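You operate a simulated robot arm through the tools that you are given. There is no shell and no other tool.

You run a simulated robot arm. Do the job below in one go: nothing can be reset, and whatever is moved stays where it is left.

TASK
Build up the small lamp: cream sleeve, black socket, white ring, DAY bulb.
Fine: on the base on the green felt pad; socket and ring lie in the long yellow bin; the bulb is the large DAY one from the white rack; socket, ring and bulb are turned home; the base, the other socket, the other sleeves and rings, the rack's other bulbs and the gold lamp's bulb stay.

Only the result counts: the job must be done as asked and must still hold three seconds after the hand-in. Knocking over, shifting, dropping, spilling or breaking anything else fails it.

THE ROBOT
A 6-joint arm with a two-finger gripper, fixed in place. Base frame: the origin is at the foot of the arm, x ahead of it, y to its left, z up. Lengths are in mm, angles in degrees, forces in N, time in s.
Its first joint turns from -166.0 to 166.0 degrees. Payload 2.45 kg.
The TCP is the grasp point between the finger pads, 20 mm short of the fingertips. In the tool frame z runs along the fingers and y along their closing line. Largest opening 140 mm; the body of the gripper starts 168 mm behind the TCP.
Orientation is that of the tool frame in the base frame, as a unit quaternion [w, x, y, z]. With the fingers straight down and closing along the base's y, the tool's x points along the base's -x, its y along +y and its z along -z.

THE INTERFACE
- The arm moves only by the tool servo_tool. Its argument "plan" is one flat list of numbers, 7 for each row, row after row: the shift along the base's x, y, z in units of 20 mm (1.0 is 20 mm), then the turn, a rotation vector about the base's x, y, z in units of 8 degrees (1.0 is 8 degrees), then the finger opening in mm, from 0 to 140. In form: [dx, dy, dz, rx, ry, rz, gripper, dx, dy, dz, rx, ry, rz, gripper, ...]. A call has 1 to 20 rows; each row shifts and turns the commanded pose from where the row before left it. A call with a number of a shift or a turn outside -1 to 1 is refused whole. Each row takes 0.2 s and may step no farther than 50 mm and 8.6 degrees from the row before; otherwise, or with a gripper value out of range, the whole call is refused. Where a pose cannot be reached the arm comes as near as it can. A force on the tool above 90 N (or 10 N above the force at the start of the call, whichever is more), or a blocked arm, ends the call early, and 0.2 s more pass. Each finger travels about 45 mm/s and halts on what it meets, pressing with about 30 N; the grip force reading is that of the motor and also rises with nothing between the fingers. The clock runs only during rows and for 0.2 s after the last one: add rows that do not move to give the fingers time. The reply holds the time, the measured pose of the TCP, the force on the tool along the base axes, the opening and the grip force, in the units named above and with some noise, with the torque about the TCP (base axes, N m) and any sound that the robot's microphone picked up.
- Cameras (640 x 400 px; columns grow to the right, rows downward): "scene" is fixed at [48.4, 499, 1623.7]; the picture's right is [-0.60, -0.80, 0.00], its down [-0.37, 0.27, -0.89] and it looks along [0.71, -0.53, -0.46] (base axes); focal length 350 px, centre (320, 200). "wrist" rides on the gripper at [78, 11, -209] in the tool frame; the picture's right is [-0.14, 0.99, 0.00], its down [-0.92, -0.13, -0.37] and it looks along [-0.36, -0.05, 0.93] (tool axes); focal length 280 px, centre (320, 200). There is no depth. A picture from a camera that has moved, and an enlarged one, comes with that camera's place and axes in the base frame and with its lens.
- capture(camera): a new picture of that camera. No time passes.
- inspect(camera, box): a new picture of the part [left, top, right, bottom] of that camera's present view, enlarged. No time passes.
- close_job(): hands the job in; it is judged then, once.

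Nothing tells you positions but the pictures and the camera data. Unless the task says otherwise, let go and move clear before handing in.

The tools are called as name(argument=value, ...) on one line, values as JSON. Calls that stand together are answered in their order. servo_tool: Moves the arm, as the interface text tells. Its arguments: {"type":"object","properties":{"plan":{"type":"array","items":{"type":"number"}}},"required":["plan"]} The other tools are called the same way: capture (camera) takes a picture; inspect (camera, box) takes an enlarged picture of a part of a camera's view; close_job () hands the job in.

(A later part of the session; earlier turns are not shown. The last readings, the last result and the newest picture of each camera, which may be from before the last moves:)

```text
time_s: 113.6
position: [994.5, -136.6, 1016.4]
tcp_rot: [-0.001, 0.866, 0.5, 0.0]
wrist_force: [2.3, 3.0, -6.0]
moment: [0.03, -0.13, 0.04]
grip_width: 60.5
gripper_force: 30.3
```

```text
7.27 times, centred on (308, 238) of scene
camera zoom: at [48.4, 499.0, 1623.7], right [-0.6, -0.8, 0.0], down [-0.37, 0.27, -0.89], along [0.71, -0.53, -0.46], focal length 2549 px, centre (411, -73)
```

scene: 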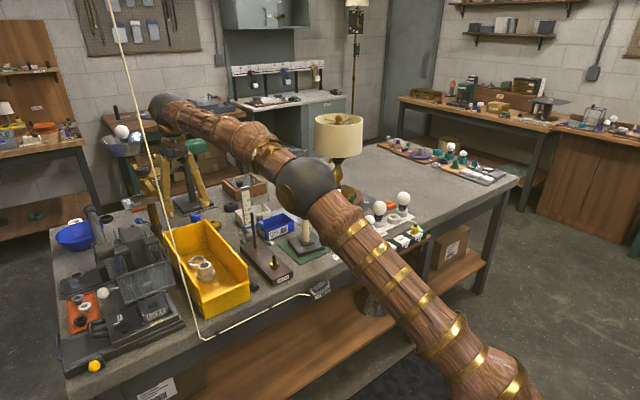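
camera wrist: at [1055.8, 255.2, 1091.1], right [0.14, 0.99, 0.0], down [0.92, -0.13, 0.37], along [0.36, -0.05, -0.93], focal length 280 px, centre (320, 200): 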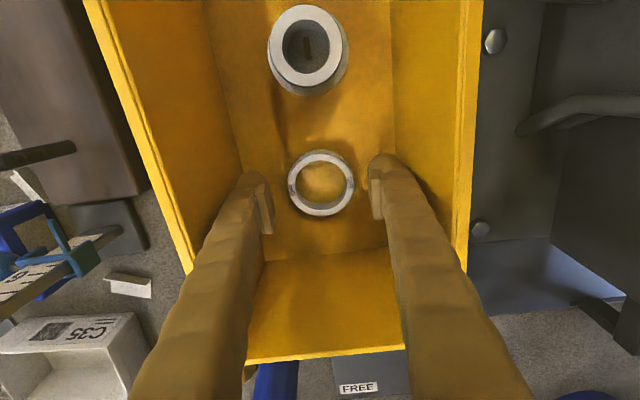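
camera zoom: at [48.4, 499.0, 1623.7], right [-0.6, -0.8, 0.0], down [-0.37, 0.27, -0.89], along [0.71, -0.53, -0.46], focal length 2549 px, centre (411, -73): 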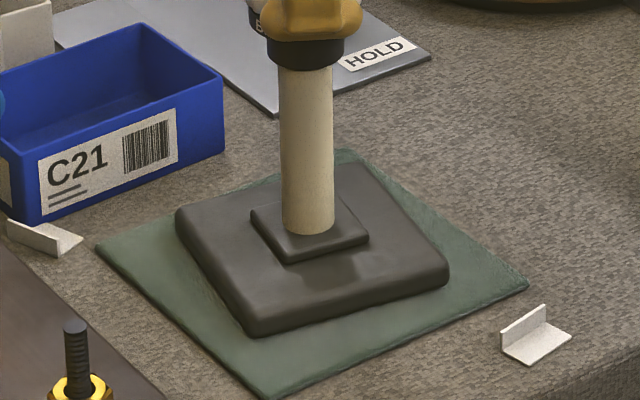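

servo_tool(plan=[0, 0, -0.05, 0, 0, 0, 48, 0, 0, 0, 0, 0, 0, 48])

servo_tool(plan=[0, 0, -0.012, 0, 0, -1, 48, 0, 0, -0.012, 0, 0, -1, 48, 0, 0, -0.012, 0, 0, -1, 48])

inspect(camera="scene", box=[280, 210, 335, 265])

```text
time_s: 114.2
position: [995.1, -136.1, 1015.9]
tcp_rot: [0.0, 0.866, 0.5, -0.001]
wrist_force: [-5.2, 5.9, 7.0]
moment: [0.11, 0.14, 0.01]
grip_width: 60.4
gripper_force: 30.0
```

```text
time_s: 115.0
position: [996.0, -136.0, 1015.4]
tcp_rot: [0.0, 0.951, 0.309, 0.0]
wrist_force: [-8.3, 6.5, 11.1]
moment: [0.14, 0.26, 0.03]
grip_width: 60.6
gripper_force: 30.1
```

```text
7.27 times, centred on (308, 238) of scene
camera zoom: at [48.4, 499.0, 1623.7], right [-0.6, -0.8, 0.0], down [-0.37, 0.27, -0.89], along [0.71, -0.53, -0.46], focal length 2549 px, centre (411, -73)
```

zoom: 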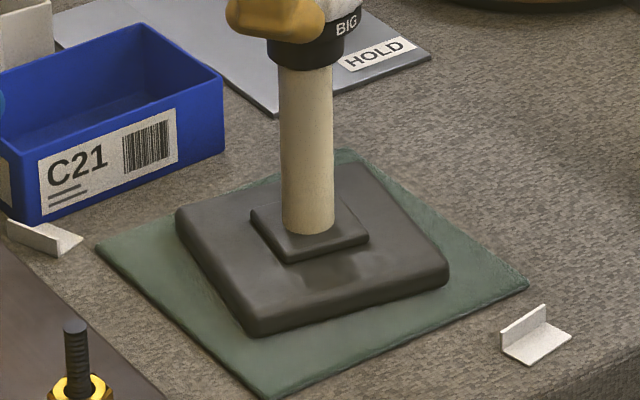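

servo_tool(plan=[-0.02, 0.015, -0.01, 0, 0, -1, 48, 0, 0, -0.01, 0, 0, -1, 48, 0, 0, -0.01, 0, 0, -1, 48])

inspect(camera="scene", box=[285, 180, 325, 220])

inspect(camera="wrist", box=[260, 110, 380, 230])

```text
time_s: 115.8
position: [995.8, -135.9, 1013.5]
tcp_rot: [0.0, 0.995, 0.103, 0.001]
wrist_force: [1.9, 0.8, 10.5]
moment: [-0.11, -0.04, 0.02]
grip_width: 60.5
gripper_force: 30.1
```

```text
10.00 times, centred on (305, 200) of scene
camera zoom: at [48.4, 499.0, 1623.7], right [-0.6, -0.8, 0.0], down [-0.37, 0.27, -0.89], along [0.71, -0.53, -0.46], focal length 3505 px, centre (470, 200)
```

zoom: 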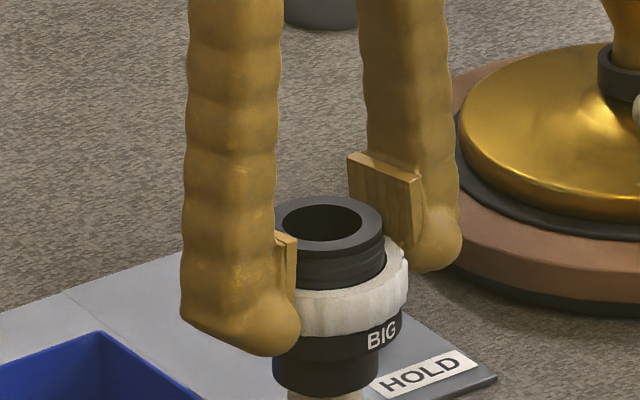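

```text
3.33 times, centred on (320, 170) of wrist
camera zoom: at [1075.1, -130.1, 1224.3], right [0.07, -1.0, 0.0], down [-0.93, -0.06, 0.37], along [-0.37, -0.03, -0.93], focal length 935 px, centre (320, 300)
```

zoom: 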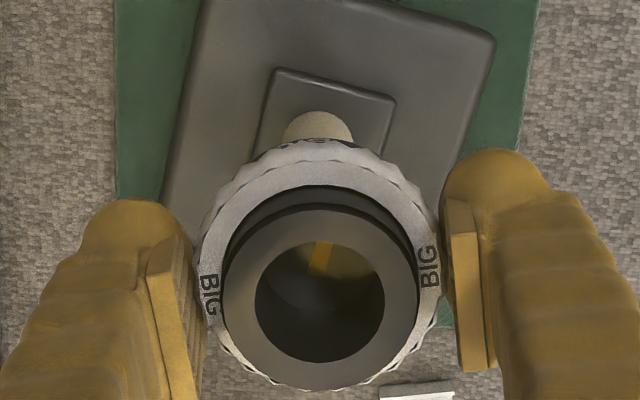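

The ring is almost down, but the wrist is near its limit. I'll open, rotate back, and regrip the ring.

servo_tool(plan=[0, 0, 0, 0, 0, 0, 64, 0, 0, 0.05, 0, 0, 0, 76, 0, 0, 0, 0, 0, 0, 76, 0, 0, 0, 0, 0, 1, 76, 0, 0, 0, 0, 0, 1, 76, 0, 0, 0, 0, 0, 1, 76, 0, 0, 0, 0, 0, 1, 76, 0, 0, 0, 0, 0, 1, 76, 0, 0, 0, 0, 0, 1, 76, 0, 0, 0, 0, 0, 1, 76, 0, 0, 0, 0, 0, 1, 76, 0, 0, 0, 0, 0, 1, 76, 0, 0, 0, 0, 0, 1, 76, 0, 0, 0, 0, 0, 1, 76, 0, 0, 0, 0, 0, 1, 76, 0, 0, 0, 0, 0, 1, 76, 0, 0, 0, 0, 0, 1, 76, 0, 0, 0, 0, 0, 1, 76, 0, 0, 0, 0, 0, 1, 76, 0, 0, 0, 0, 0, 1, 76])

inspect(camera="scene", box=[285, 190, 325, 230])

inspect(camera="scene", box=[280, 210, 335, 265])

```text
time_s: 120.0
position: [995.6, -135.7, 1016.4]
tcp_rot: [0.001, 0.275, 0.961, 0.0]
wrist_force: [-1.1, -0.5, 1.1]
moment: [0.01, 0.01, -0.02]
grip_width: 76.3
gripper_force: 0.2
```

```text
10.00 times, centred on (305, 210) of scene
camera zoom: at [48.4, 499.0, 1623.7], right [-0.6, -0.8, 0.0], down [-0.37, 0.27, -0.89], along [0.71, -0.53, -0.46], focal length 3505 px, centre (470, 100)
```

zoom: 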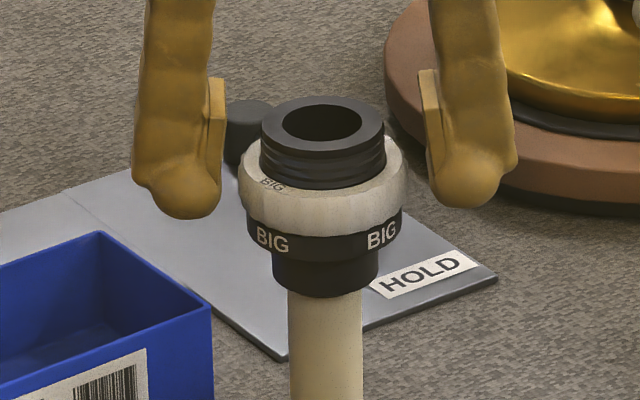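

```text
7.27 times, centred on (308, 238) of scene
camera zoom: at [48.4, 499.0, 1623.7], right [-0.6, -0.8, 0.0], down [-0.37, 0.27, -0.89], along [0.71, -0.53, -0.46], focal length 2549 px, centre (411, -73)
```

zoom: 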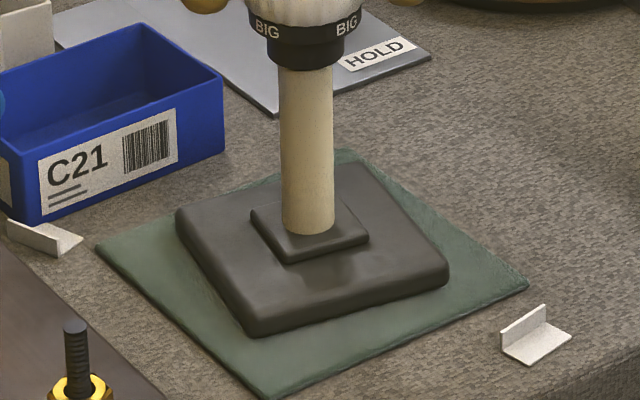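

The ring is nearly on the flange and the base is steady. I'll rotate back further, regrip, and finish the turn.

servo_tool(plan=[0, 0, 0, 0, 0, 1, 76, 0, 0, 0, 0, 0, 1, 76, 0, 0, 0, 0, 0, 1, 76, 0, 0, 0, 0, 0, 1, 76, 0, 0, 0, 0, 0, 1, 76, 0, 0, 0, 0, 0, 1, 76, 0, 0, 0, 0, 0, 1, 76, 0, 0, 0, 0, 0, 1, 76, 0, 0, 0, 0, 0, 1, 76, 0, 0, 0, 0, 0, 1, 76, 0, 0, -0.14, 0, 0, 0, 76, 0, 0, 0, 0, 0, 0, 66, 0, 0, 0, 0, 0, 0, 56, 0, 0, 0, 0, 0, 0, 48, 0, 0, 0, 0, 0, 0, 48])

inspect(camera="wrist", box=[260, 110, 380, 230])

```text
time_s: 123.2
position: [994.6, -136.1, 1014.5]
tcp_rot: [0.0, -0.407, 0.914, 0.0]
wrist_force: [-4.4, 5.0, 1.7]
moment: [0.04, 0.09, 0.0]
grip_width: 60.1
gripper_force: 29.9
```

```text
3.33 times, centred on (320, 170) of wrist
camera zoom: at [936.5, -186.7, 1223.1], right [-0.64, 0.76, 0.0], down [0.71, 0.6, 0.37], along [0.28, 0.24, -0.93], focal length 935 px, centre (320, 300)
```

zoom: 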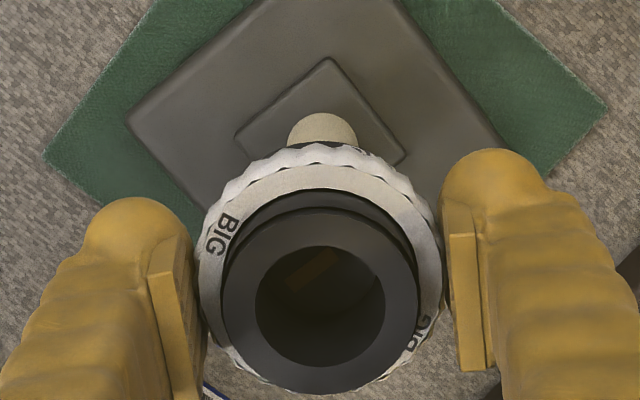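

servo_tool(plan=[-0.012, 0.012, -0.05, 0, 0, 0, 48, 0, 0, -0.01, 0, 0, -1, 48, 0, 0, -0.01, 0, 0, -1, 48])

servo_tool(plan=[0, 0, -0.01, 0, 0, -1, 48, 0, 0, -0.01, 0, 0, -1, 48])

inspect(camera="scene", box=[285, 190, 325, 230])

```text
time_s: 124.0
position: [995.3, -135.1, 1012.7]
tcp_rot: [0.0, -0.274, 0.962, 0.0]
wrist_force: [-0.5, 1.4, 13.4]
moment: [0.02, 0.01, 0.3]
grip_width: 59.6
gripper_force: 29.7
```

```text
time_s: 124.6
position: [995.0, -135.7, 1010.4]
tcp_rot: [0.0, -0.138, 0.99, 0.001]
wrist_force: [-0.9, -0.2, 1.8]
moment: [-0.08, 0.02, 1.08]
grip_width: 56.5
gripper_force: 29.7
```

```text
10.00 times, centred on (305, 210) of scene
camera zoom: at [48.4, 499.0, 1623.7], right [-0.6, -0.8, 0.0], down [-0.37, 0.27, -0.89], along [0.71, -0.53, -0.46], focal length 3505 px, centre (470, 100)
```

zoom: 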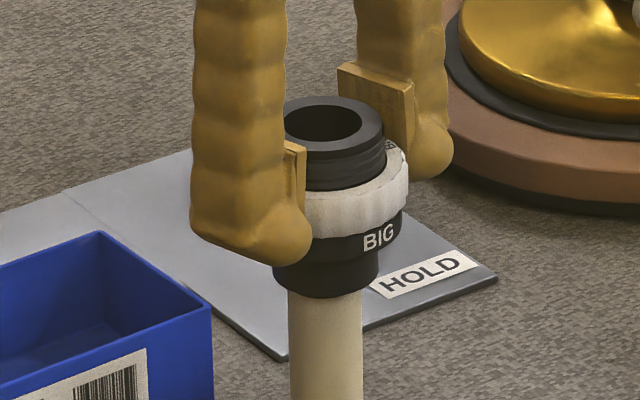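

The fingers slipped down onto the flange (56.5 mm). I'll check the base, then regrip only the ring a little higher.

inspect(camera="scene", box=[280, 210, 335, 265])

servo_tool(plan=[0, 0, 0, 0, 0, 0.2, 62, 0, 0, 0, 0, 0, 0, 76, 0, 0, 0.35, 0, 0, 0, 76, 0, 0, 0, 0, 0, 0, 76])

inspect(camera="wrist", box=[260, 110, 380, 230])

inspect(camera="scene", box=[285, 190, 325, 230])

```text
7.27 times, centred on (308, 238) of scene
camera zoom: at [48.4, 499.0, 1623.7], right [-0.6, -0.8, 0.0], down [-0.37, 0.27, -0.89], along [0.71, -0.53, -0.46], focal length 2549 px, centre (411, -73)
```

zoom: 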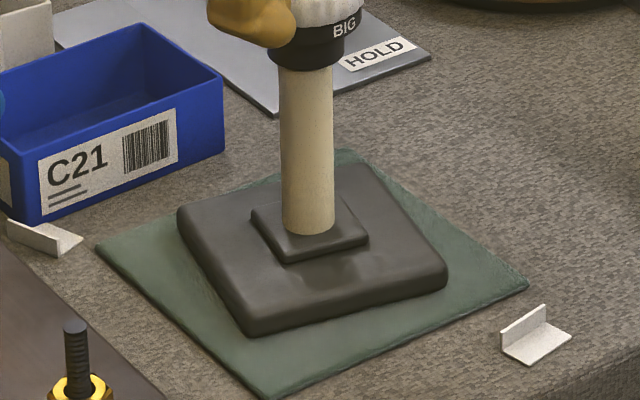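

```text
time_s: 125.6
position: [995.0, -135.5, 1016.9]
tcp_rot: [0.0, -0.153, 0.988, 0.0]
wrist_force: [0.3, 0.6, -0.4]
moment: [0.02, -0.03, 0.02]
grip_width: 76.1
gripper_force: 0.0
```

```text
3.33 times, centred on (320, 170) of wrist
camera zoom: at [918.6, -148.7, 1227.4], right [-0.17, 0.99, 0.0], down [0.92, 0.16, 0.37], along [0.36, 0.06, -0.93], focal length 935 px, centre (320, 300)
```

zoom: 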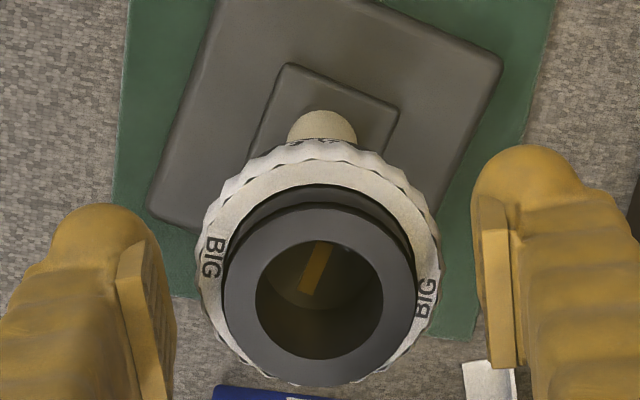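

```text
10.00 times, centred on (305, 210) of scene
camera zoom: at [48.4, 499.0, 1623.7], right [-0.6, -0.8, 0.0], down [-0.37, 0.27, -0.89], along [0.71, -0.53, -0.46], focal length 3505 px, centre (470, 100)
```

zoom: 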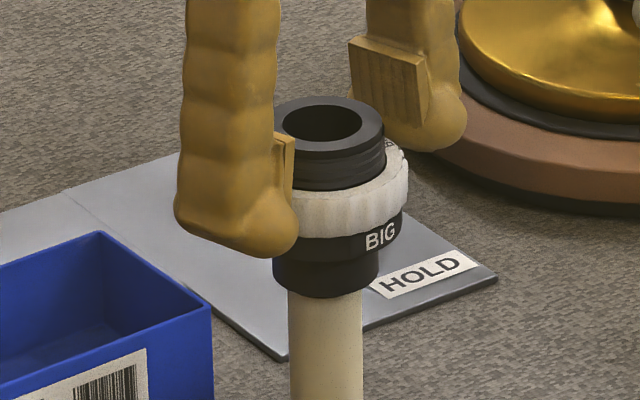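

servo_tool(plan=[0, 0, -0.04, 0, 0, 0, 66, 0, 0, 0, 0, 0, 0, 56, 0, 0, 0, 0, 0, 0, 48, 0, 0, 0, 0, 0, 0, 48])

servo_tool(plan=[0, 0, -0.04, 0, 0, -1, 48])

servo_tool(plan=[0, 0, -0.01, 0, 0, -1, 48])

inspect(camera="wrist", box=[260, 110, 380, 230])

```text
time_s: 126.6
position: [994.5, -135.0, 1017.1]
tcp_rot: [0.0, -0.153, 0.988, 0.0]
wrist_force: [2.0, -5.0, 1.4]
moment: [-0.09, -0.03, 0.02]
grip_width: 57.0
gripper_force: 29.8
```

```text
time_s: 127.0
position: [996.1, -135.4, 1016.5]
tcp_rot: [0.0, -0.084, 0.997, 0.0]
wrist_force: [0.1, 0.8, 7.8]
moment: [0.06, 0.02, 1.41]
grip_width: 57.7
gripper_force: 30.2
```

```text
time_s: 127.4
position: [995.2, -135.4, 1017.4]
tcp_rot: [0.001, -0.014, 1.0, 0.0]
wrist_force: [-2.1, 2.6, 5.6]
moment: [0.17, 0.2, 1.02]
grip_width: 59.2
gripper_force: 29.9
```

```text
3.33 times, centred on (320, 170) of wrist
camera zoom: at [918.3, -126.3, 1225.8], right [0.11, 0.99, 0.0], down [0.92, -0.1, 0.37], along [0.37, -0.04, -0.93], focal length 935 px, centre (320, 300)
```

zoom: 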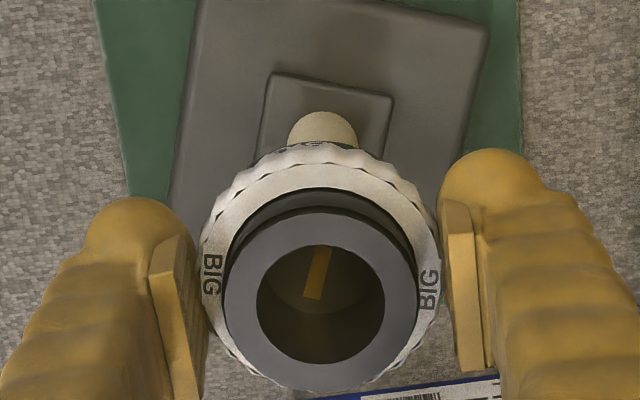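

inspect(camera="scene", box=[280, 210, 335, 265])

inspect(camera="scene", box=[285, 190, 325, 230])

```text
7.27 times, centred on (308, 238) of scene
camera zoom: at [48.4, 499.0, 1623.7], right [-0.6, -0.8, 0.0], down [-0.37, 0.27, -0.89], along [0.71, -0.53, -0.46], focal length 2549 px, centre (411, -73)
```

zoom: 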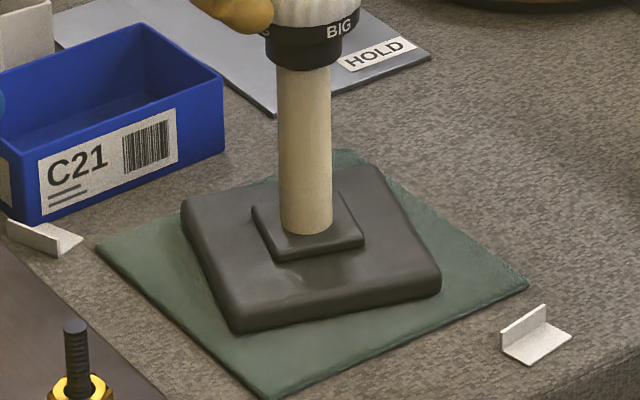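

```text
10.00 times, centred on (305, 210) of scene
camera zoom: at [48.4, 499.0, 1623.7], right [-0.6, -0.8, 0.0], down [-0.37, 0.27, -0.89], along [0.71, -0.53, -0.46], focal length 3505 px, centre (470, 100)
```

zoom: 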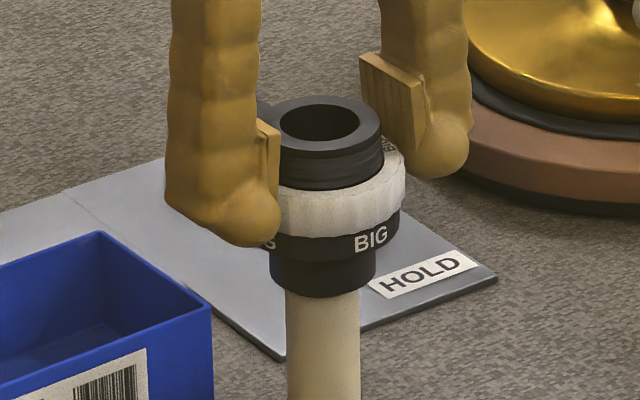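

The ring is home: above 1.4 N·m the whole lamp turned a few degrees instead. I'll release, rise, and look at the base.

servo_tool(plan=[0, 0, 0, 0, 0, 0.1, 62, 0, 0, 0, 0, 0, 0, 76, 0, 0, 0, 0, 0, 0, 84, 0, 0, 1, 0, 0, -0.3, 84, 0, 0, 1, 0, 0, 0, 84, 0, 0, 1, 0, 0, 0, 84, 0, 0, 1, 0, 0, 0, 84, 0, 0, 1, 0, 0, 0, 84, 0, 0, 1, 0, 0, 0, 84, -0.8, 0, 1, 0, 0, 0, 84, -0.8, 0, 0, 0, 0, 0, 84, -0.8, 0, 0, 0, 0, 0, 84, 0, 0, 0, 0, 0, 0, 84])

capture(camera="wrist")

inspect(camera="wrist", box=[240, 90, 420, 250])

inspect(camera="scene", box=[280, 190, 335, 265])

```text
time_s: 130.2
position: [946.0, -136.3, 1158.4]
tcp_rot: [0.0, 0.001, 1.0, 0.0]
wrist_force: [0.2, 0.1, -0.3]
moment: [-0.02, 0.01, -0.01]
grip_width: 84.0
gripper_force: 0.1
```

```text
taken
camera wrist: at [869.7, -124.8, 1366.7], right [0.14, 0.99, 0.0], down [0.92, -0.13, 0.37], along [0.37, -0.05, -0.93], focal length 280 px, centre (320, 200)
```

wrist: 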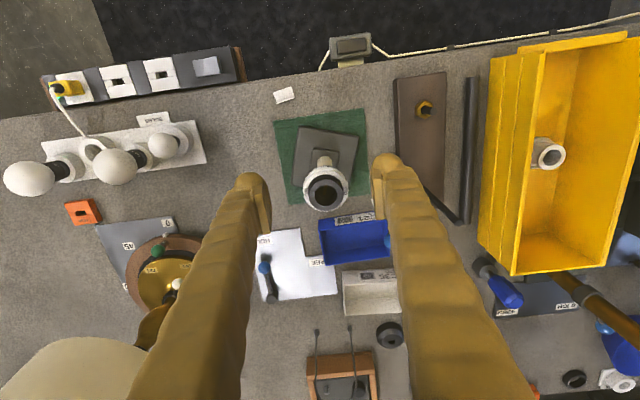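

```text
2.50 times, centred on (330, 170) of wrist
camera zoom: at [869.7, -124.8, 1366.7], right [0.14, 0.99, 0.0], down [0.92, -0.13, 0.37], along [0.37, -0.05, -0.93], focal length 701 px, centre (295, 275)
```

zoom: 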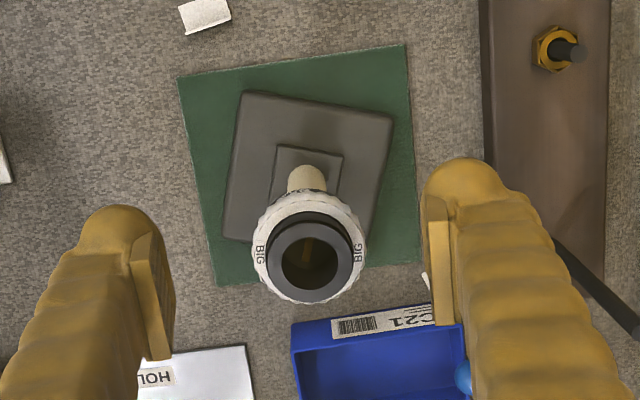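

```text
5.33 times, centred on (308, 228) of scene
camera zoom: at [48.4, 499.0, 1623.7], right [-0.6, -0.8, 0.0], down [-0.37, 0.27, -0.89], along [0.71, -0.53, -0.46], focal length 1870 px, centre (387, 53)
```

zoom: 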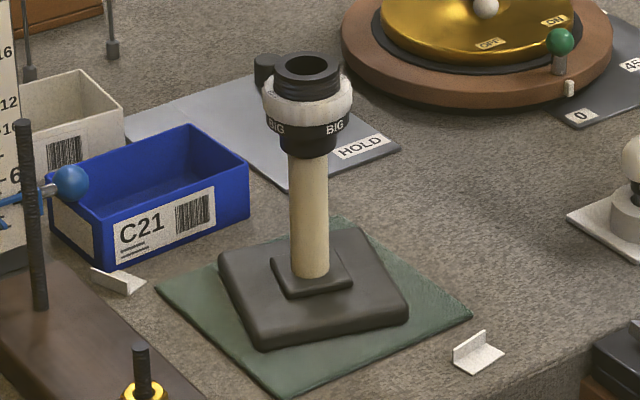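

Socket and ring are home. The base is yawed about 18° but still centred on its pad; I'll turn it back at the end. Now I'll go look at the DAY bulbs.

servo_tool(plan=[-0.3, -1, 0.3, 0, 0, 0, 110, -0.3, -1, 0.3, 0, 0, 0, 110, -0.3, -1, 0.3, 0, 0, 0, 110, -0.3, -1, 0.3, 0, 0, 0, 110, -0.3, -1, 0.3, 0, 0, 0, 110, -0.3, -1, 0.3, 0, 0, 0, 110, -0.3, -1, 0, 0, 0, 0, 110, -0.3, -1, 0, 0, 0, 0, 110, 0, -1, 0, 0, 0, 0, 110, 0, -1, 0, 0, 0, 0, 110, 0, -1, 0, 0, 0, 0, 110, 0, -1, 0, 0, 0, 0, 110, 0, -1, 0, 0, 0, 0, 110, 0, -1, 0, 0, 0, 0, 110, 0, -1, 0, 0, 0, 0, 110, 0, -1, 0, 0, 0, 0, 110, 0, 0, 0, 0, 0, 0, 110])

capture(camera="wrist")

inspect(camera="wrist", box=[200, 70, 440, 230])

inspect(camera="scene", box=[350, 180, 430, 250])

```text
time_s: 133.8
position: [897.8, -454.5, 1193.0]
tcp_rot: [0.0, 0.0, 1.0, 0.001]
wrist_force: [-0.6, 0.4, 0.8]
moment: [0.03, 0.0, -0.04]
grip_width: 110.3
gripper_force: 0.0
```

```text
taken
camera wrist: at [820.6, -444.1, 1401.6], right [0.14, 0.99, 0.0], down [0.92, -0.13, 0.37], along [0.37, -0.05, -0.93], focal length 280 px, centre (320, 200)
```

wrist: 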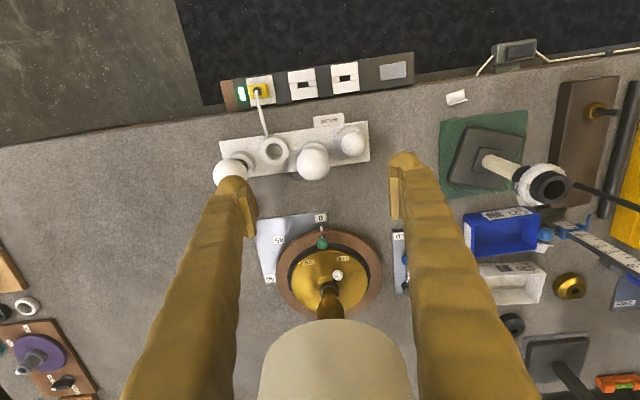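

```text
2.50 times, centred on (320, 150) of wrist
camera zoom: at [820.6, -444.1, 1401.6], right [0.14, 0.99, 0.0], down [0.92, -0.13, 0.37], along [0.37, -0.05, -0.93], focal length 701 px, centre (320, 325)
```

zoom: 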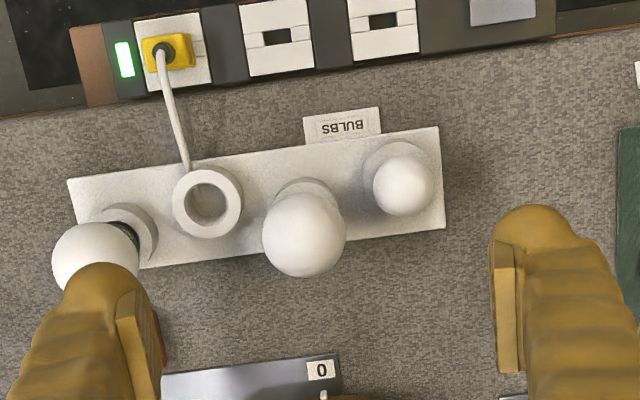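

```text
5.71 times, centred on (390, 215) of scene
camera zoom: at [48.4, 499.0, 1623.7], right [-0.6, -0.8, 0.0], down [-0.37, 0.27, -0.89], along [0.71, -0.53, -0.46], focal length 2003 px, centre (-80, 114)
```

zoom: 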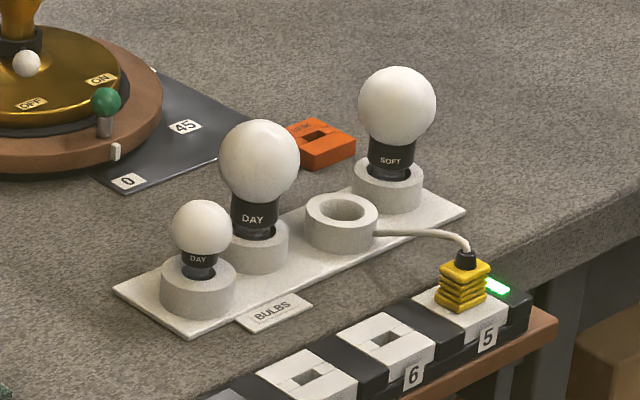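

The large DAY globe is centred at about (938.5,-472,923) with a radius of about 30. The small bulb is close on the +y side, so I'll rotate the gripper to close across the rack row.

servo_tool(plan=[0.3, -0.1, 0, 0, 0, 1, 100, 0.3, -0.1, 0, 0, 0, 1, 90, 0.3, -0.1, 0, 0, 0, 1, 84, 0.3, -0.1, 0, 0, 0, 1, 84, 0.3, -0.1, 0, 0, 0, 1, 84, 0.3, -0.1, -0.5, 0, 0, 1, 84, 0.2, -0.1, -0.5, 0, 0, 1, 84, 0, -0.1, -0.5, 0, 0, 1, 84, 0, -0.075, -0.5, 0, 0, 1, 84, 0, 0, -0.5, 0, 0, 1, 84, 0, 0, -0.5, 0, 0, 1, 84, 0, 0, -0.5, 0, 0, 1, 84, 0, 0, -0.5, 0, 0, 0.9, 84, 0, 0, 0, 0, 0, 0, 84, 0, 0, 0, 0, 0, 0, 84])

capture(camera="wrist")

inspect(camera="wrist", box=[240, 90, 400, 240])

capture(camera="scene")

```text
time_s: 137.0
position: [939.5, -471.6, 1112.0]
tcp_rot: [-0.001, 0.783, -0.622, 0.001]
wrist_force: [0.0, -0.2, 0.7]
moment: [0.03, -0.05, 0.0]
grip_width: 83.8
gripper_force: 0.1
```

```text
taken
camera wrist: at [947.8, -551.2, 1321.6], right [-1.0, -0.09, 0.0], down [-0.09, 0.93, 0.37], along [-0.03, 0.37, -0.93], focal length 280 px, centre (320, 200)
```

wrist: 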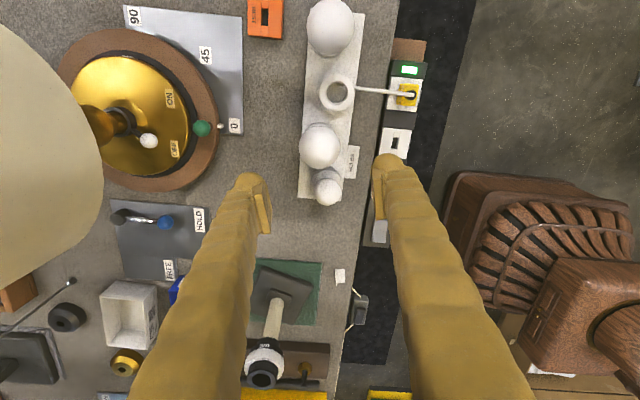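

```text
2.67 times, centred on (320, 165) of wrist
camera zoom: at [947.8, -551.2, 1321.6], right [-1.0, -0.09, 0.0], down [-0.09, 0.93, 0.37], along [-0.03, 0.37, -0.93], focal length 748 px, centre (320, 293)
```

zoom: 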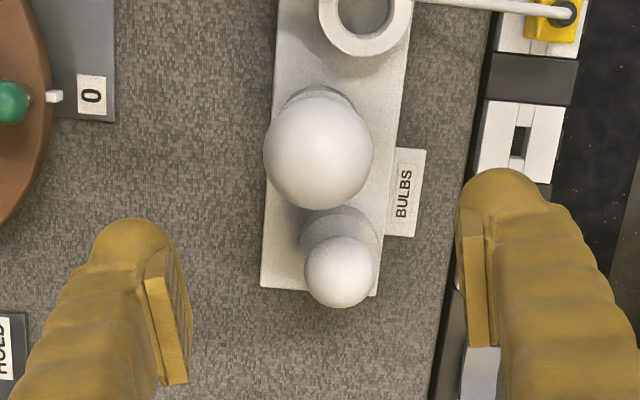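

```text
taken
```

scene: 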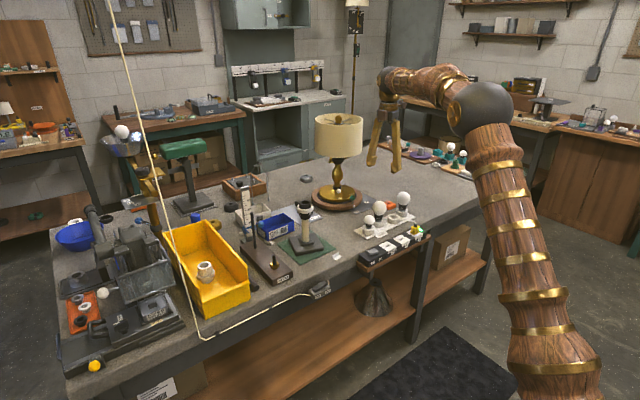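

I'm roughly above the bulb. I'll descend partway and re-measure.

servo_tool(plan=[0, 0, -1, 0, 0, 0, 84, 0, 0, -1, 0, 0, 0, 84, 0, 0, -1, 0, 0, 0, 84, 0, 0, -1, 0, 0, 0, 84, 0, 0, -1, 0, 0, 0, 84, 0, 0, -1, 0, 0, 0, 84, 0, 0, -0.6, 0, 0, 0, 84, 0, 0, 0, 0, 0, 0, 84, 0, 0, 0, 0, 0, 0, 84])

inspect(camera="wrist", box=[240, 110, 400, 260])

inspect(camera="scene", box=[350, 170, 430, 250])

```text
time_s: 139.0
position: [939.5, -471.0, 979.8]
tcp_rot: [0.0, 0.784, -0.621, 0.0]
wrist_force: [0.8, -0.3, -0.1]
moment: [-0.02, 0.0, 0.02]
grip_width: 83.9
gripper_force: 0.0
```

```text
2.67 times, centred on (320, 185) of wrist
camera zoom: at [949.1, -550.2, 1189.7], right [-1.0, -0.09, 0.0], down [-0.09, 0.93, 0.37], along [-0.03, 0.37, -0.93], focal length 748 px, centre (320, 240)
```

zoom: 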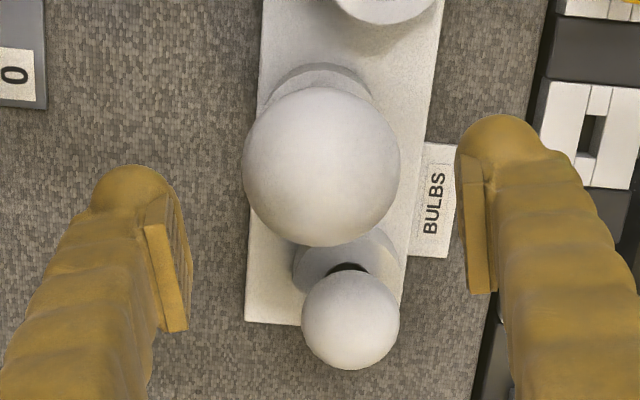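

```text
5.00 times, centred on (390, 210) of scene
camera zoom: at [48.4, 499.0, 1623.7], right [-0.6, -0.8, 0.0], down [-0.37, 0.27, -0.89], along [0.71, -0.53, -0.46], focal length 1753 px, centre (-30, 150)
```

zoom: 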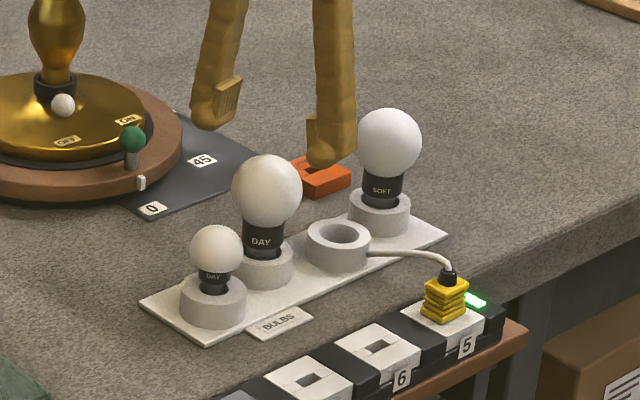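

I'll shift 2 mm in -y and descend to the globe's equator.

servo_tool(plan=[-0.02, -0.1, -0.8, 0, 0, 0, 84, 0, 0, -0.8, 0, 0, 0, 84, 0, 0, -0.8, 0, 0, 0, 84, 0, 0, -0.45, 0, 0, 0, 84, 0, 0, 0, 0, 0, 0, 84, 0, 0, 0, 0, 0, 0, 84])

inspect(camera="wrist", box=[240, 110, 400, 260])

inspect(camera="scene", box=[350, 170, 430, 250])

```text
time_s: 140.4
position: [939.2, -475.0, 922.8]
tcp_rot: [0.0, 0.784, -0.621, 0.0]
wrist_force: [-0.7, 0.1, -0.6]
moment: [0.01, -0.02, -0.01]
grip_width: 83.7
gripper_force: 0.1
```

```text
2.67 times, centred on (320, 185) of wrist
camera zoom: at [947.7, -553.5, 1132.3], right [-1.0, -0.09, 0.0], down [-0.09, 0.93, 0.37], along [-0.03, 0.37, -0.93], focal length 748 px, centre (320, 240)
```

zoom: 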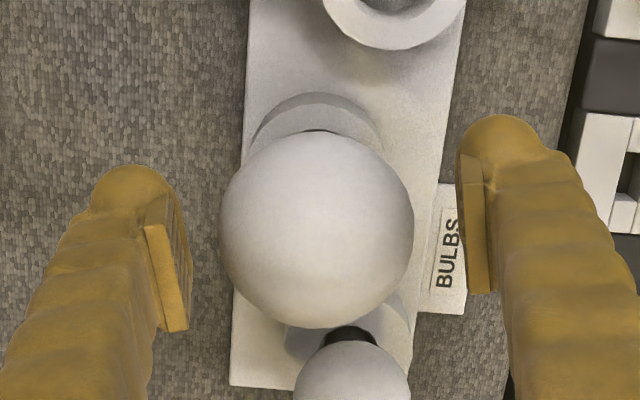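

```text
5.00 times, centred on (390, 210) of scene
camera zoom: at [48.4, 499.0, 1623.7], right [-0.6, -0.8, 0.0], down [-0.37, 0.27, -0.89], along [0.71, -0.53, -0.46], focal length 1753 px, centre (-30, 150)
```

zoom: 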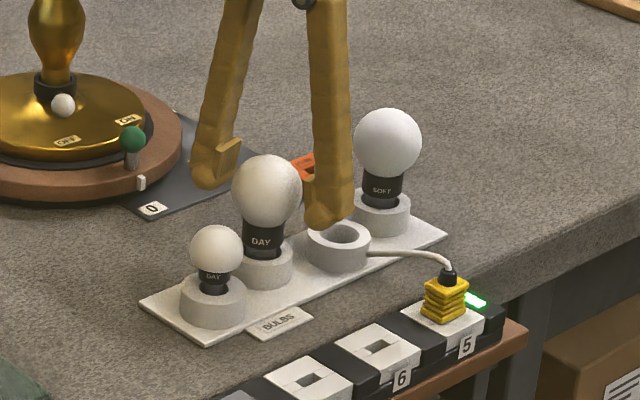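

The depth matches the globe's equator. I'll make a small centring shift, then grip.

servo_tool(plan=[0.06, 0.06, 0, 0, 0, 0, 84, 0, 0, 0, 0, 0, 0, 76, 0, 0, 0, 0, 0, 0, 66, 0, 0, 0, 0, 0, 0, 56, 0, 0, 0, 0, 0, 0, 46, 0, 0, 0, 0, 0, 0, 46])

inspect(camera="wrist", box=[240, 110, 400, 260])

inspect(camera="scene", box=[350, 170, 430, 250])

```text
time_s: 141.8
position: [940.4, -473.3, 923.0]
tcp_rot: [0.001, 0.784, -0.621, 0.0]
wrist_force: [-1.0, -0.1, -0.6]
moment: [0.01, 0.04, 0.22]
grip_width: 55.1
gripper_force: 18.3
```

```text
2.67 times, centred on (320, 185) of wrist
camera zoom: at [949.0, -552.0, 1132.5], right [-1.0, -0.09, 0.0], down [-0.09, 0.93, 0.37], along [-0.03, 0.37, -0.93], focal length 748 px, centre (320, 240)
```

zoom: 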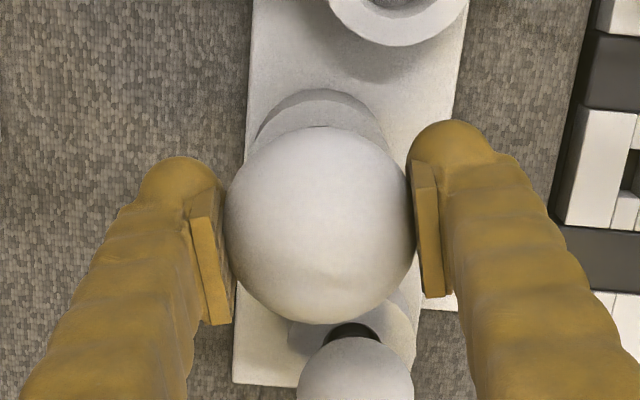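

```text
5.00 times, centred on (390, 210) of scene
camera zoom: at [48.4, 499.0, 1623.7], right [-0.6, -0.8, 0.0], down [-0.37, 0.27, -0.89], along [0.71, -0.53, -0.46], focal length 1753 px, centre (-30, 150)
```

zoom: 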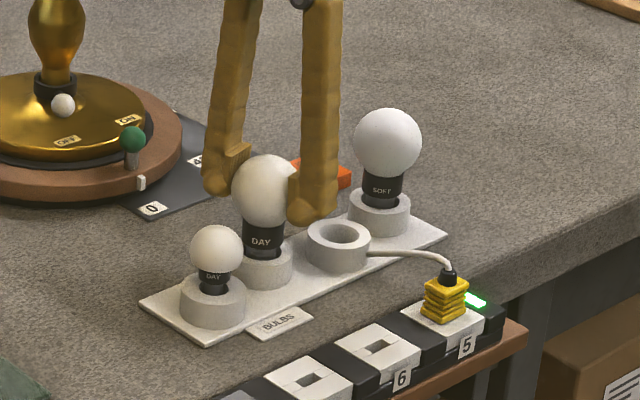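

servo_tool(plan=[0, 0, 0, 0, 0, 0, 46, 0, 0, 0, 0, 0, 0, 46])

servo_tool(plan=[0, 0, 0.2, 0, 0, 0, 46, 0, 0, 0, 0, 0, 0, 46])

inspect(camera="scene", box=[350, 170, 430, 250])

```text
time_s: 142.4
position: [939.6, -473.8, 922.9]
tcp_rot: [0.0, 0.784, -0.621, 0.0]
wrist_force: [-1.2, 0.2, 0.8]
moment: [-0.03, 0.01, 0.35]
grip_width: 55.0
gripper_force: 18.2
```

```text
time_s: 143.0
position: [939.5, -474.5, 927.9]
tcp_rot: [-0.001, 0.784, -0.621, 0.0]
wrist_force: [0.4, 0.1, -0.8]
moment: [0.01, -0.03, -0.02]
grip_width: 54.9
gripper_force: 18.0
```

```text
5.00 times, centred on (390, 210) of scene
camera zoom: at [48.4, 499.0, 1623.7], right [-0.6, -0.8, 0.0], down [-0.37, 0.27, -0.89], along [0.71, -0.53, -0.46], focal length 1753 px, centre (-30, 150)
```

zoom: 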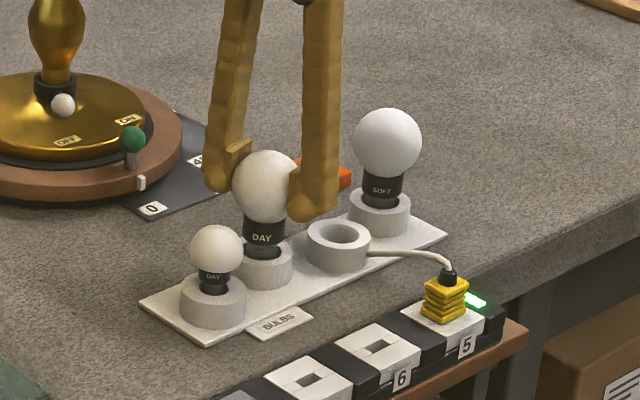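

The bulb lifts freely. I'll raise it well above the lamp height.

servo_tool(plan=[0, 0, 0.5, 0, 0, 0, 44, 0, 0, 1, 0, 0, 0, 44, 0, 0, 1, 0, 0, 0, 44, 0, 0, 1, 0, 0, 0, 44, 0, 0, 1, 0, 0, 0, 44, 0, 0, 1, 0, 0, 0, 44, 0, 0, 1, 0, 0, 0, 44, 0, 0, 1, 0, 0, 0, 44, 0, 0, 1, 0, 0, 0, 44, 0, 0, 1, 0, 0, 0, 44, 0, 0, 1, 0, 0, 0, 44, 0, 0, 0.6, 0, 0, 0, 44, 0, 0, 0, 0, 0, 0, 44])

inspect(camera="wrist", box=[240, 110, 400, 260])

inspect(camera="scene", box=[340, 110, 430, 250])

```text
time_s: 145.8
position: [938.5, -473.9, 1149.0]
tcp_rot: [0.0, 0.784, -0.621, 0.0]
wrist_force: [0.1, 0.6, -0.9]
moment: [-0.01, 0.01, 0.02]
grip_width: 54.8
gripper_force: 18.3
```

```text
2.67 times, centred on (320, 185) of wrist
camera zoom: at [947.8, -552.3, 1359.2], right [-1.0, -0.09, 0.0], down [-0.09, 0.93, 0.37], along [-0.03, 0.37, -0.93], focal length 748 px, centre (320, 240)
```

zoom: 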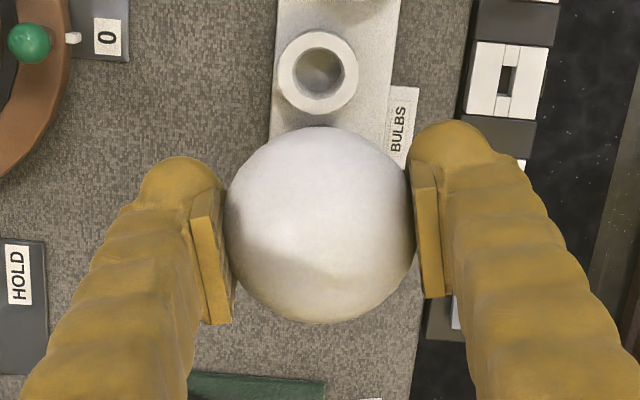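

```text
2.86 times, centred on (385, 180) of scene
camera zoom: at [48.4, 499.0, 1623.7], right [-0.6, -0.8, 0.0], down [-0.37, 0.27, -0.89], along [0.71, -0.53, -0.46], focal length 1002 px, centre (134, 257)
```

zoom: 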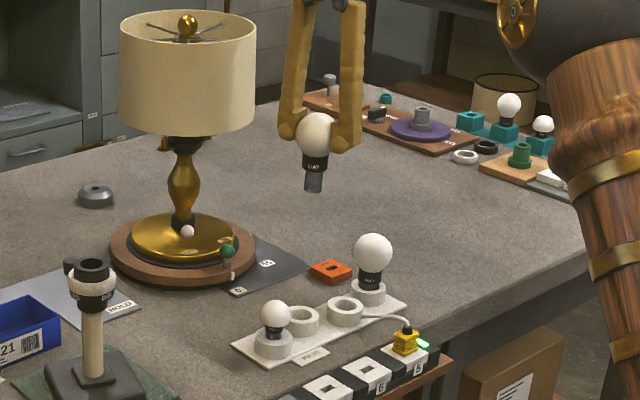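

The bulb hangs vertical. I'll carry it over the lamp.

servo_tool(plan=[0, 1, 0, 0, 0, 0, 44, 0, 1, 0, 0, 0, 0, 44, 0.2, 1, 0, 0, 0, 0, 44, 0.2, 1, 0, 0, 0, 0, 44, 0.2, 1, 0, 0, 0, 0, 44, 0.2, 1, 0, 0, 0, 0, 44, 0.2, 1, 0, 0, 0, 0, 44, 0.2, 1, 0, 0, 0, 0, 44, 0.2, 1, 0, 0, 0, 0, 44, 0.2, 1, 0, 0, 0, 0, 44, 0.2, 1, 0, 0, 0, 0, 44, 0.2, 1, 0, 0, 0, 0, 44, 0.2, 1, 0, 0, 0, 0, 44, 0.2, 1, 0, 0, 0, 0, 44, 0.2, 1, 0, 0, 0, 0, 44, 0.15, 1, 0, 0, 0, 0, 44, 0, 0.85, 0, 0, 0, 0, 44, 0, 0, 0, 0, 0, 0, 44, 0, 0, 0, 0, 0, 0, 44])

inspect(camera="wrist", box=[240, 90, 400, 240])

inspect(camera="scene", box=[280, 130, 330, 220])

```text
time_s: 149.8
position: [995.6, -136.8, 1149.5]
tcp_rot: [0.0, 0.784, -0.621, 0.0]
wrist_force: [0.1, 0.3, -0.4]
moment: [-0.03, 0.0, 0.03]
grip_width: 54.4
gripper_force: 18.3
```

```text
2.67 times, centred on (320, 165) of wrist
camera zoom: at [1004.0, -215.8, 1358.8], right [-1.0, -0.09, 0.0], down [-0.09, 0.93, 0.37], along [-0.03, 0.37, -0.93], focal length 748 px, centre (320, 293)
```

zoom: 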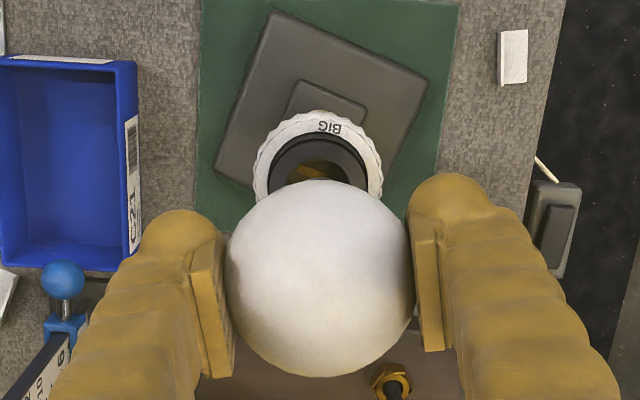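

```text
4.44 times, centred on (305, 175) of scene
camera zoom: at [48.4, 499.0, 1623.7], right [-0.6, -0.8, 0.0], down [-0.37, 0.27, -0.89], along [0.71, -0.53, -0.46], focal length 1558 px, centre (387, 311)
```

zoom: 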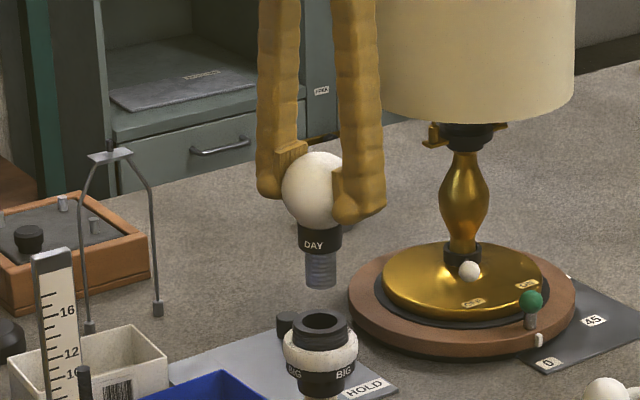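

It's nearly aligned. I'll shift +1.6 mm in y and lower to just above the socket.

servo_tool(plan=[0, 0.08, 0, 0, 0, 0, 44, 0, 0, -0.7, 0, 0, 0, 44, 0, 0, -0.7, 0, 0, 0, 44, 0, 0, 0, 0, 0, 0, 44, 0, 0, 0, 0, 0, 0, 44])

inspect(camera="scene", box=[290, 165, 320, 215])

inspect(camera="wrist", box=[240, 90, 400, 240])

```text
time_s: 151.0
position: [994.3, -133.5, 1121.0]
tcp_rot: [0.0, 0.784, -0.621, 0.0]
wrist_force: [0.2, 0.2, 0.2]
moment: [0.01, 0.01, 0.02]
grip_width: 54.2
gripper_force: 17.7
```

```text
8.00 times, centred on (305, 190) of scene
camera zoom: at [48.4, 499.0, 1623.7], right [-0.6, -0.8, 0.0], down [-0.37, 0.27, -0.89], along [0.71, -0.53, -0.46], focal length 2804 px, centre (440, 280)
```

zoom: 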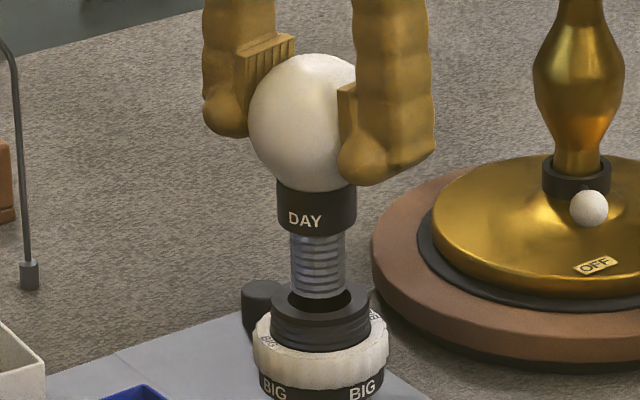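

```text
2.67 times, centred on (320, 165) of wrist
camera zoom: at [1004.2, -213.4, 1330.7], right [-1.0, -0.09, 0.0], down [-0.09, 0.93, 0.37], along [-0.03, 0.37, -0.93], focal length 748 px, centre (320, 293)
```

zoom: 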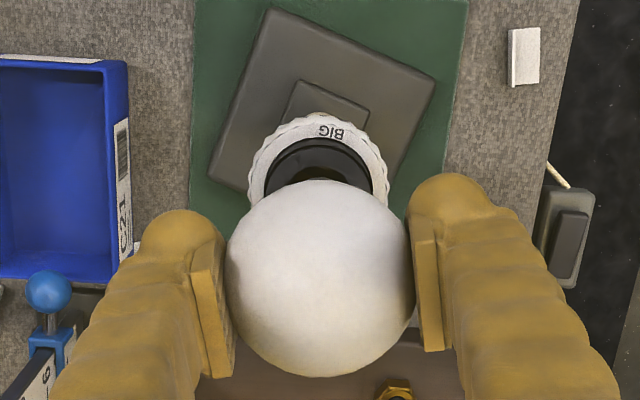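

servo_tool(plan=[0.03, -0.055, 0, 0, 0, 0, 44, 0, 0, -0.3, 0, 0, 0, 44, 0, 0, 0, 0, 0, 0, 44, 0, 0, 0, 0, 0, 0, 44])

inspect(camera="scene", box=[290, 170, 320, 220])

inspect(camera="wrist", box=[280, 130, 360, 180])

```text
time_s: 152.0
position: [994.7, -134.9, 1115.7]
tcp_rot: [-0.001, 0.784, -0.621, 0.0]
wrist_force: [-0.1, 0.0, -1.4]
moment: [0.0, 0.02, -0.02]
grip_width: 54.3
gripper_force: 18.0
```

```text
8.00 times, centred on (305, 195) of scene
camera zoom: at [48.4, 499.0, 1623.7], right [-0.6, -0.8, 0.0], down [-0.37, 0.27, -0.89], along [0.71, -0.53, -0.46], focal length 2804 px, centre (440, 240)
```

zoom: 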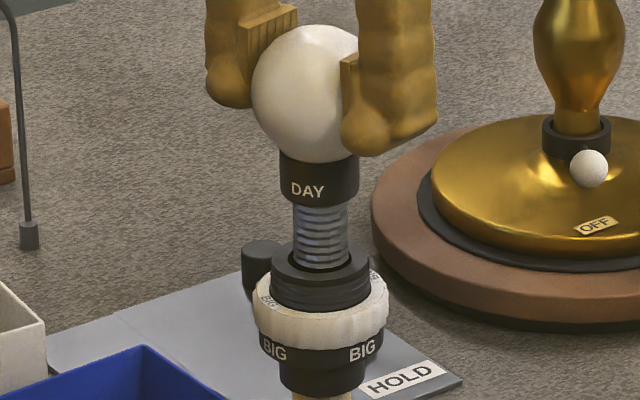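

```text
8.00 times, centred on (320, 155) of wrist
camera zoom: at [1004.0, -214.6, 1325.2], right [-1.0, -0.09, 0.0], down [-0.09, 0.93, 0.37], along [-0.03, 0.37, -0.93], focal length 2243 px, centre (320, 560)
```

zoom: 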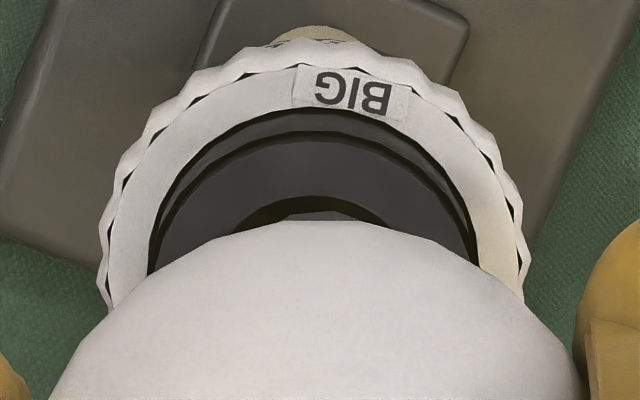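

servo_tool(plan=[0.03, 0, -0.2, 0, 0, 0, 44, 0, 0, -0.2, 0, 0, 0, 44, 0, 0, 0, 0, 0, 0, 44])

servo_tool(plan=[0, 0, -0.15, 0, 0, 0, 44, 0, 0, 0, 0, 0, 0, 44])

servo_tool(plan=[0, 0, -0.1, 0, 0, 0, 44, 0, 0, 0, 0, 0, 0, 44])

inspect(camera="scene", box=[290, 170, 320, 220])

```text
time_s: 152.8
position: [995.4, -136.9, 1106.9]
tcp_rot: [0.0, 0.783, -0.621, 0.0]
wrist_force: [0.0, -0.4, -1.3]
moment: [-0.01, 0.0, -0.01]
grip_width: 54.4
gripper_force: 18.3
```

```text
time_s: 153.4
position: [995.5, -137.0, 1103.4]
tcp_rot: [0.0, 0.784, -0.621, 0.0]
wrist_force: [-0.6, -0.7, -1.2]
moment: [0.01, 0.03, 0.02]
grip_width: 54.2
gripper_force: 17.6
```

```text
time_s: 154.0
position: [995.8, -135.8, 1102.9]
tcp_rot: [-0.001, 0.784, -0.621, 0.0]
wrist_force: [-0.2, -0.1, -0.1]
moment: [-0.05, 0.03, 0.01]
grip_width: 53.9
gripper_force: 18.3
```

```text
8.00 times, centred on (305, 195) of scene
camera zoom: at [48.4, 499.0, 1623.7], right [-0.6, -0.8, 0.0], down [-0.37, 0.27, -0.89], along [0.71, -0.53, -0.46], focal length 2804 px, centre (440, 240)
```

zoom: 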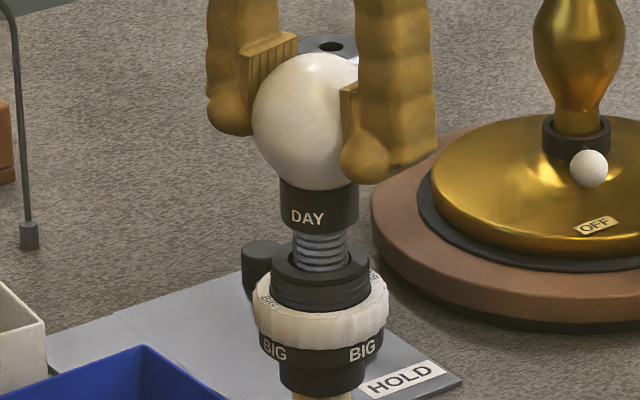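

The grip width is creeping slightly, so I'll tighten the grip command and continue down.

servo_tool(plan=[0, 0, 0, 0, 0, 0, 34, 0, 0, 0, 0, 0, 0, 34])

inspect(camera="wrist", box=[240, 110, 400, 260])

```text
time_s: 154.6
position: [995.9, -136.4, 1101.9]
tcp_rot: [0.001, 0.784, -0.621, -0.001]
wrist_force: [0.5, 0.6, -0.4]
moment: [0.01, 0.03, 0.01]
grip_width: 54.1
gripper_force: 17.7
```

```text
2.67 times, centred on (320, 185) of wrist
camera zoom: at [1004.6, -214.8, 1311.4], right [-1.0, -0.09, 0.0], down [-0.09, 0.93, 0.37], along [-0.03, 0.37, -0.93], focal length 748 px, centre (320, 240)
```

zoom: 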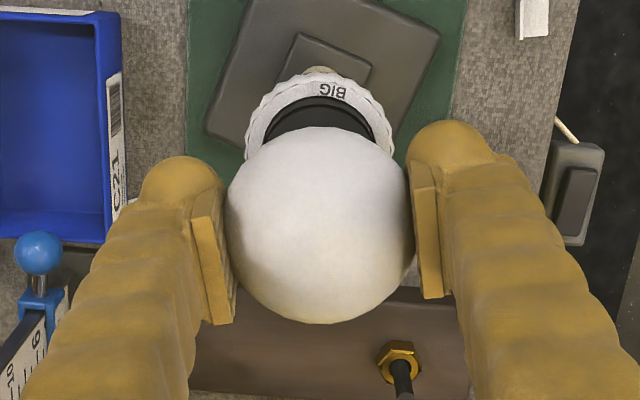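

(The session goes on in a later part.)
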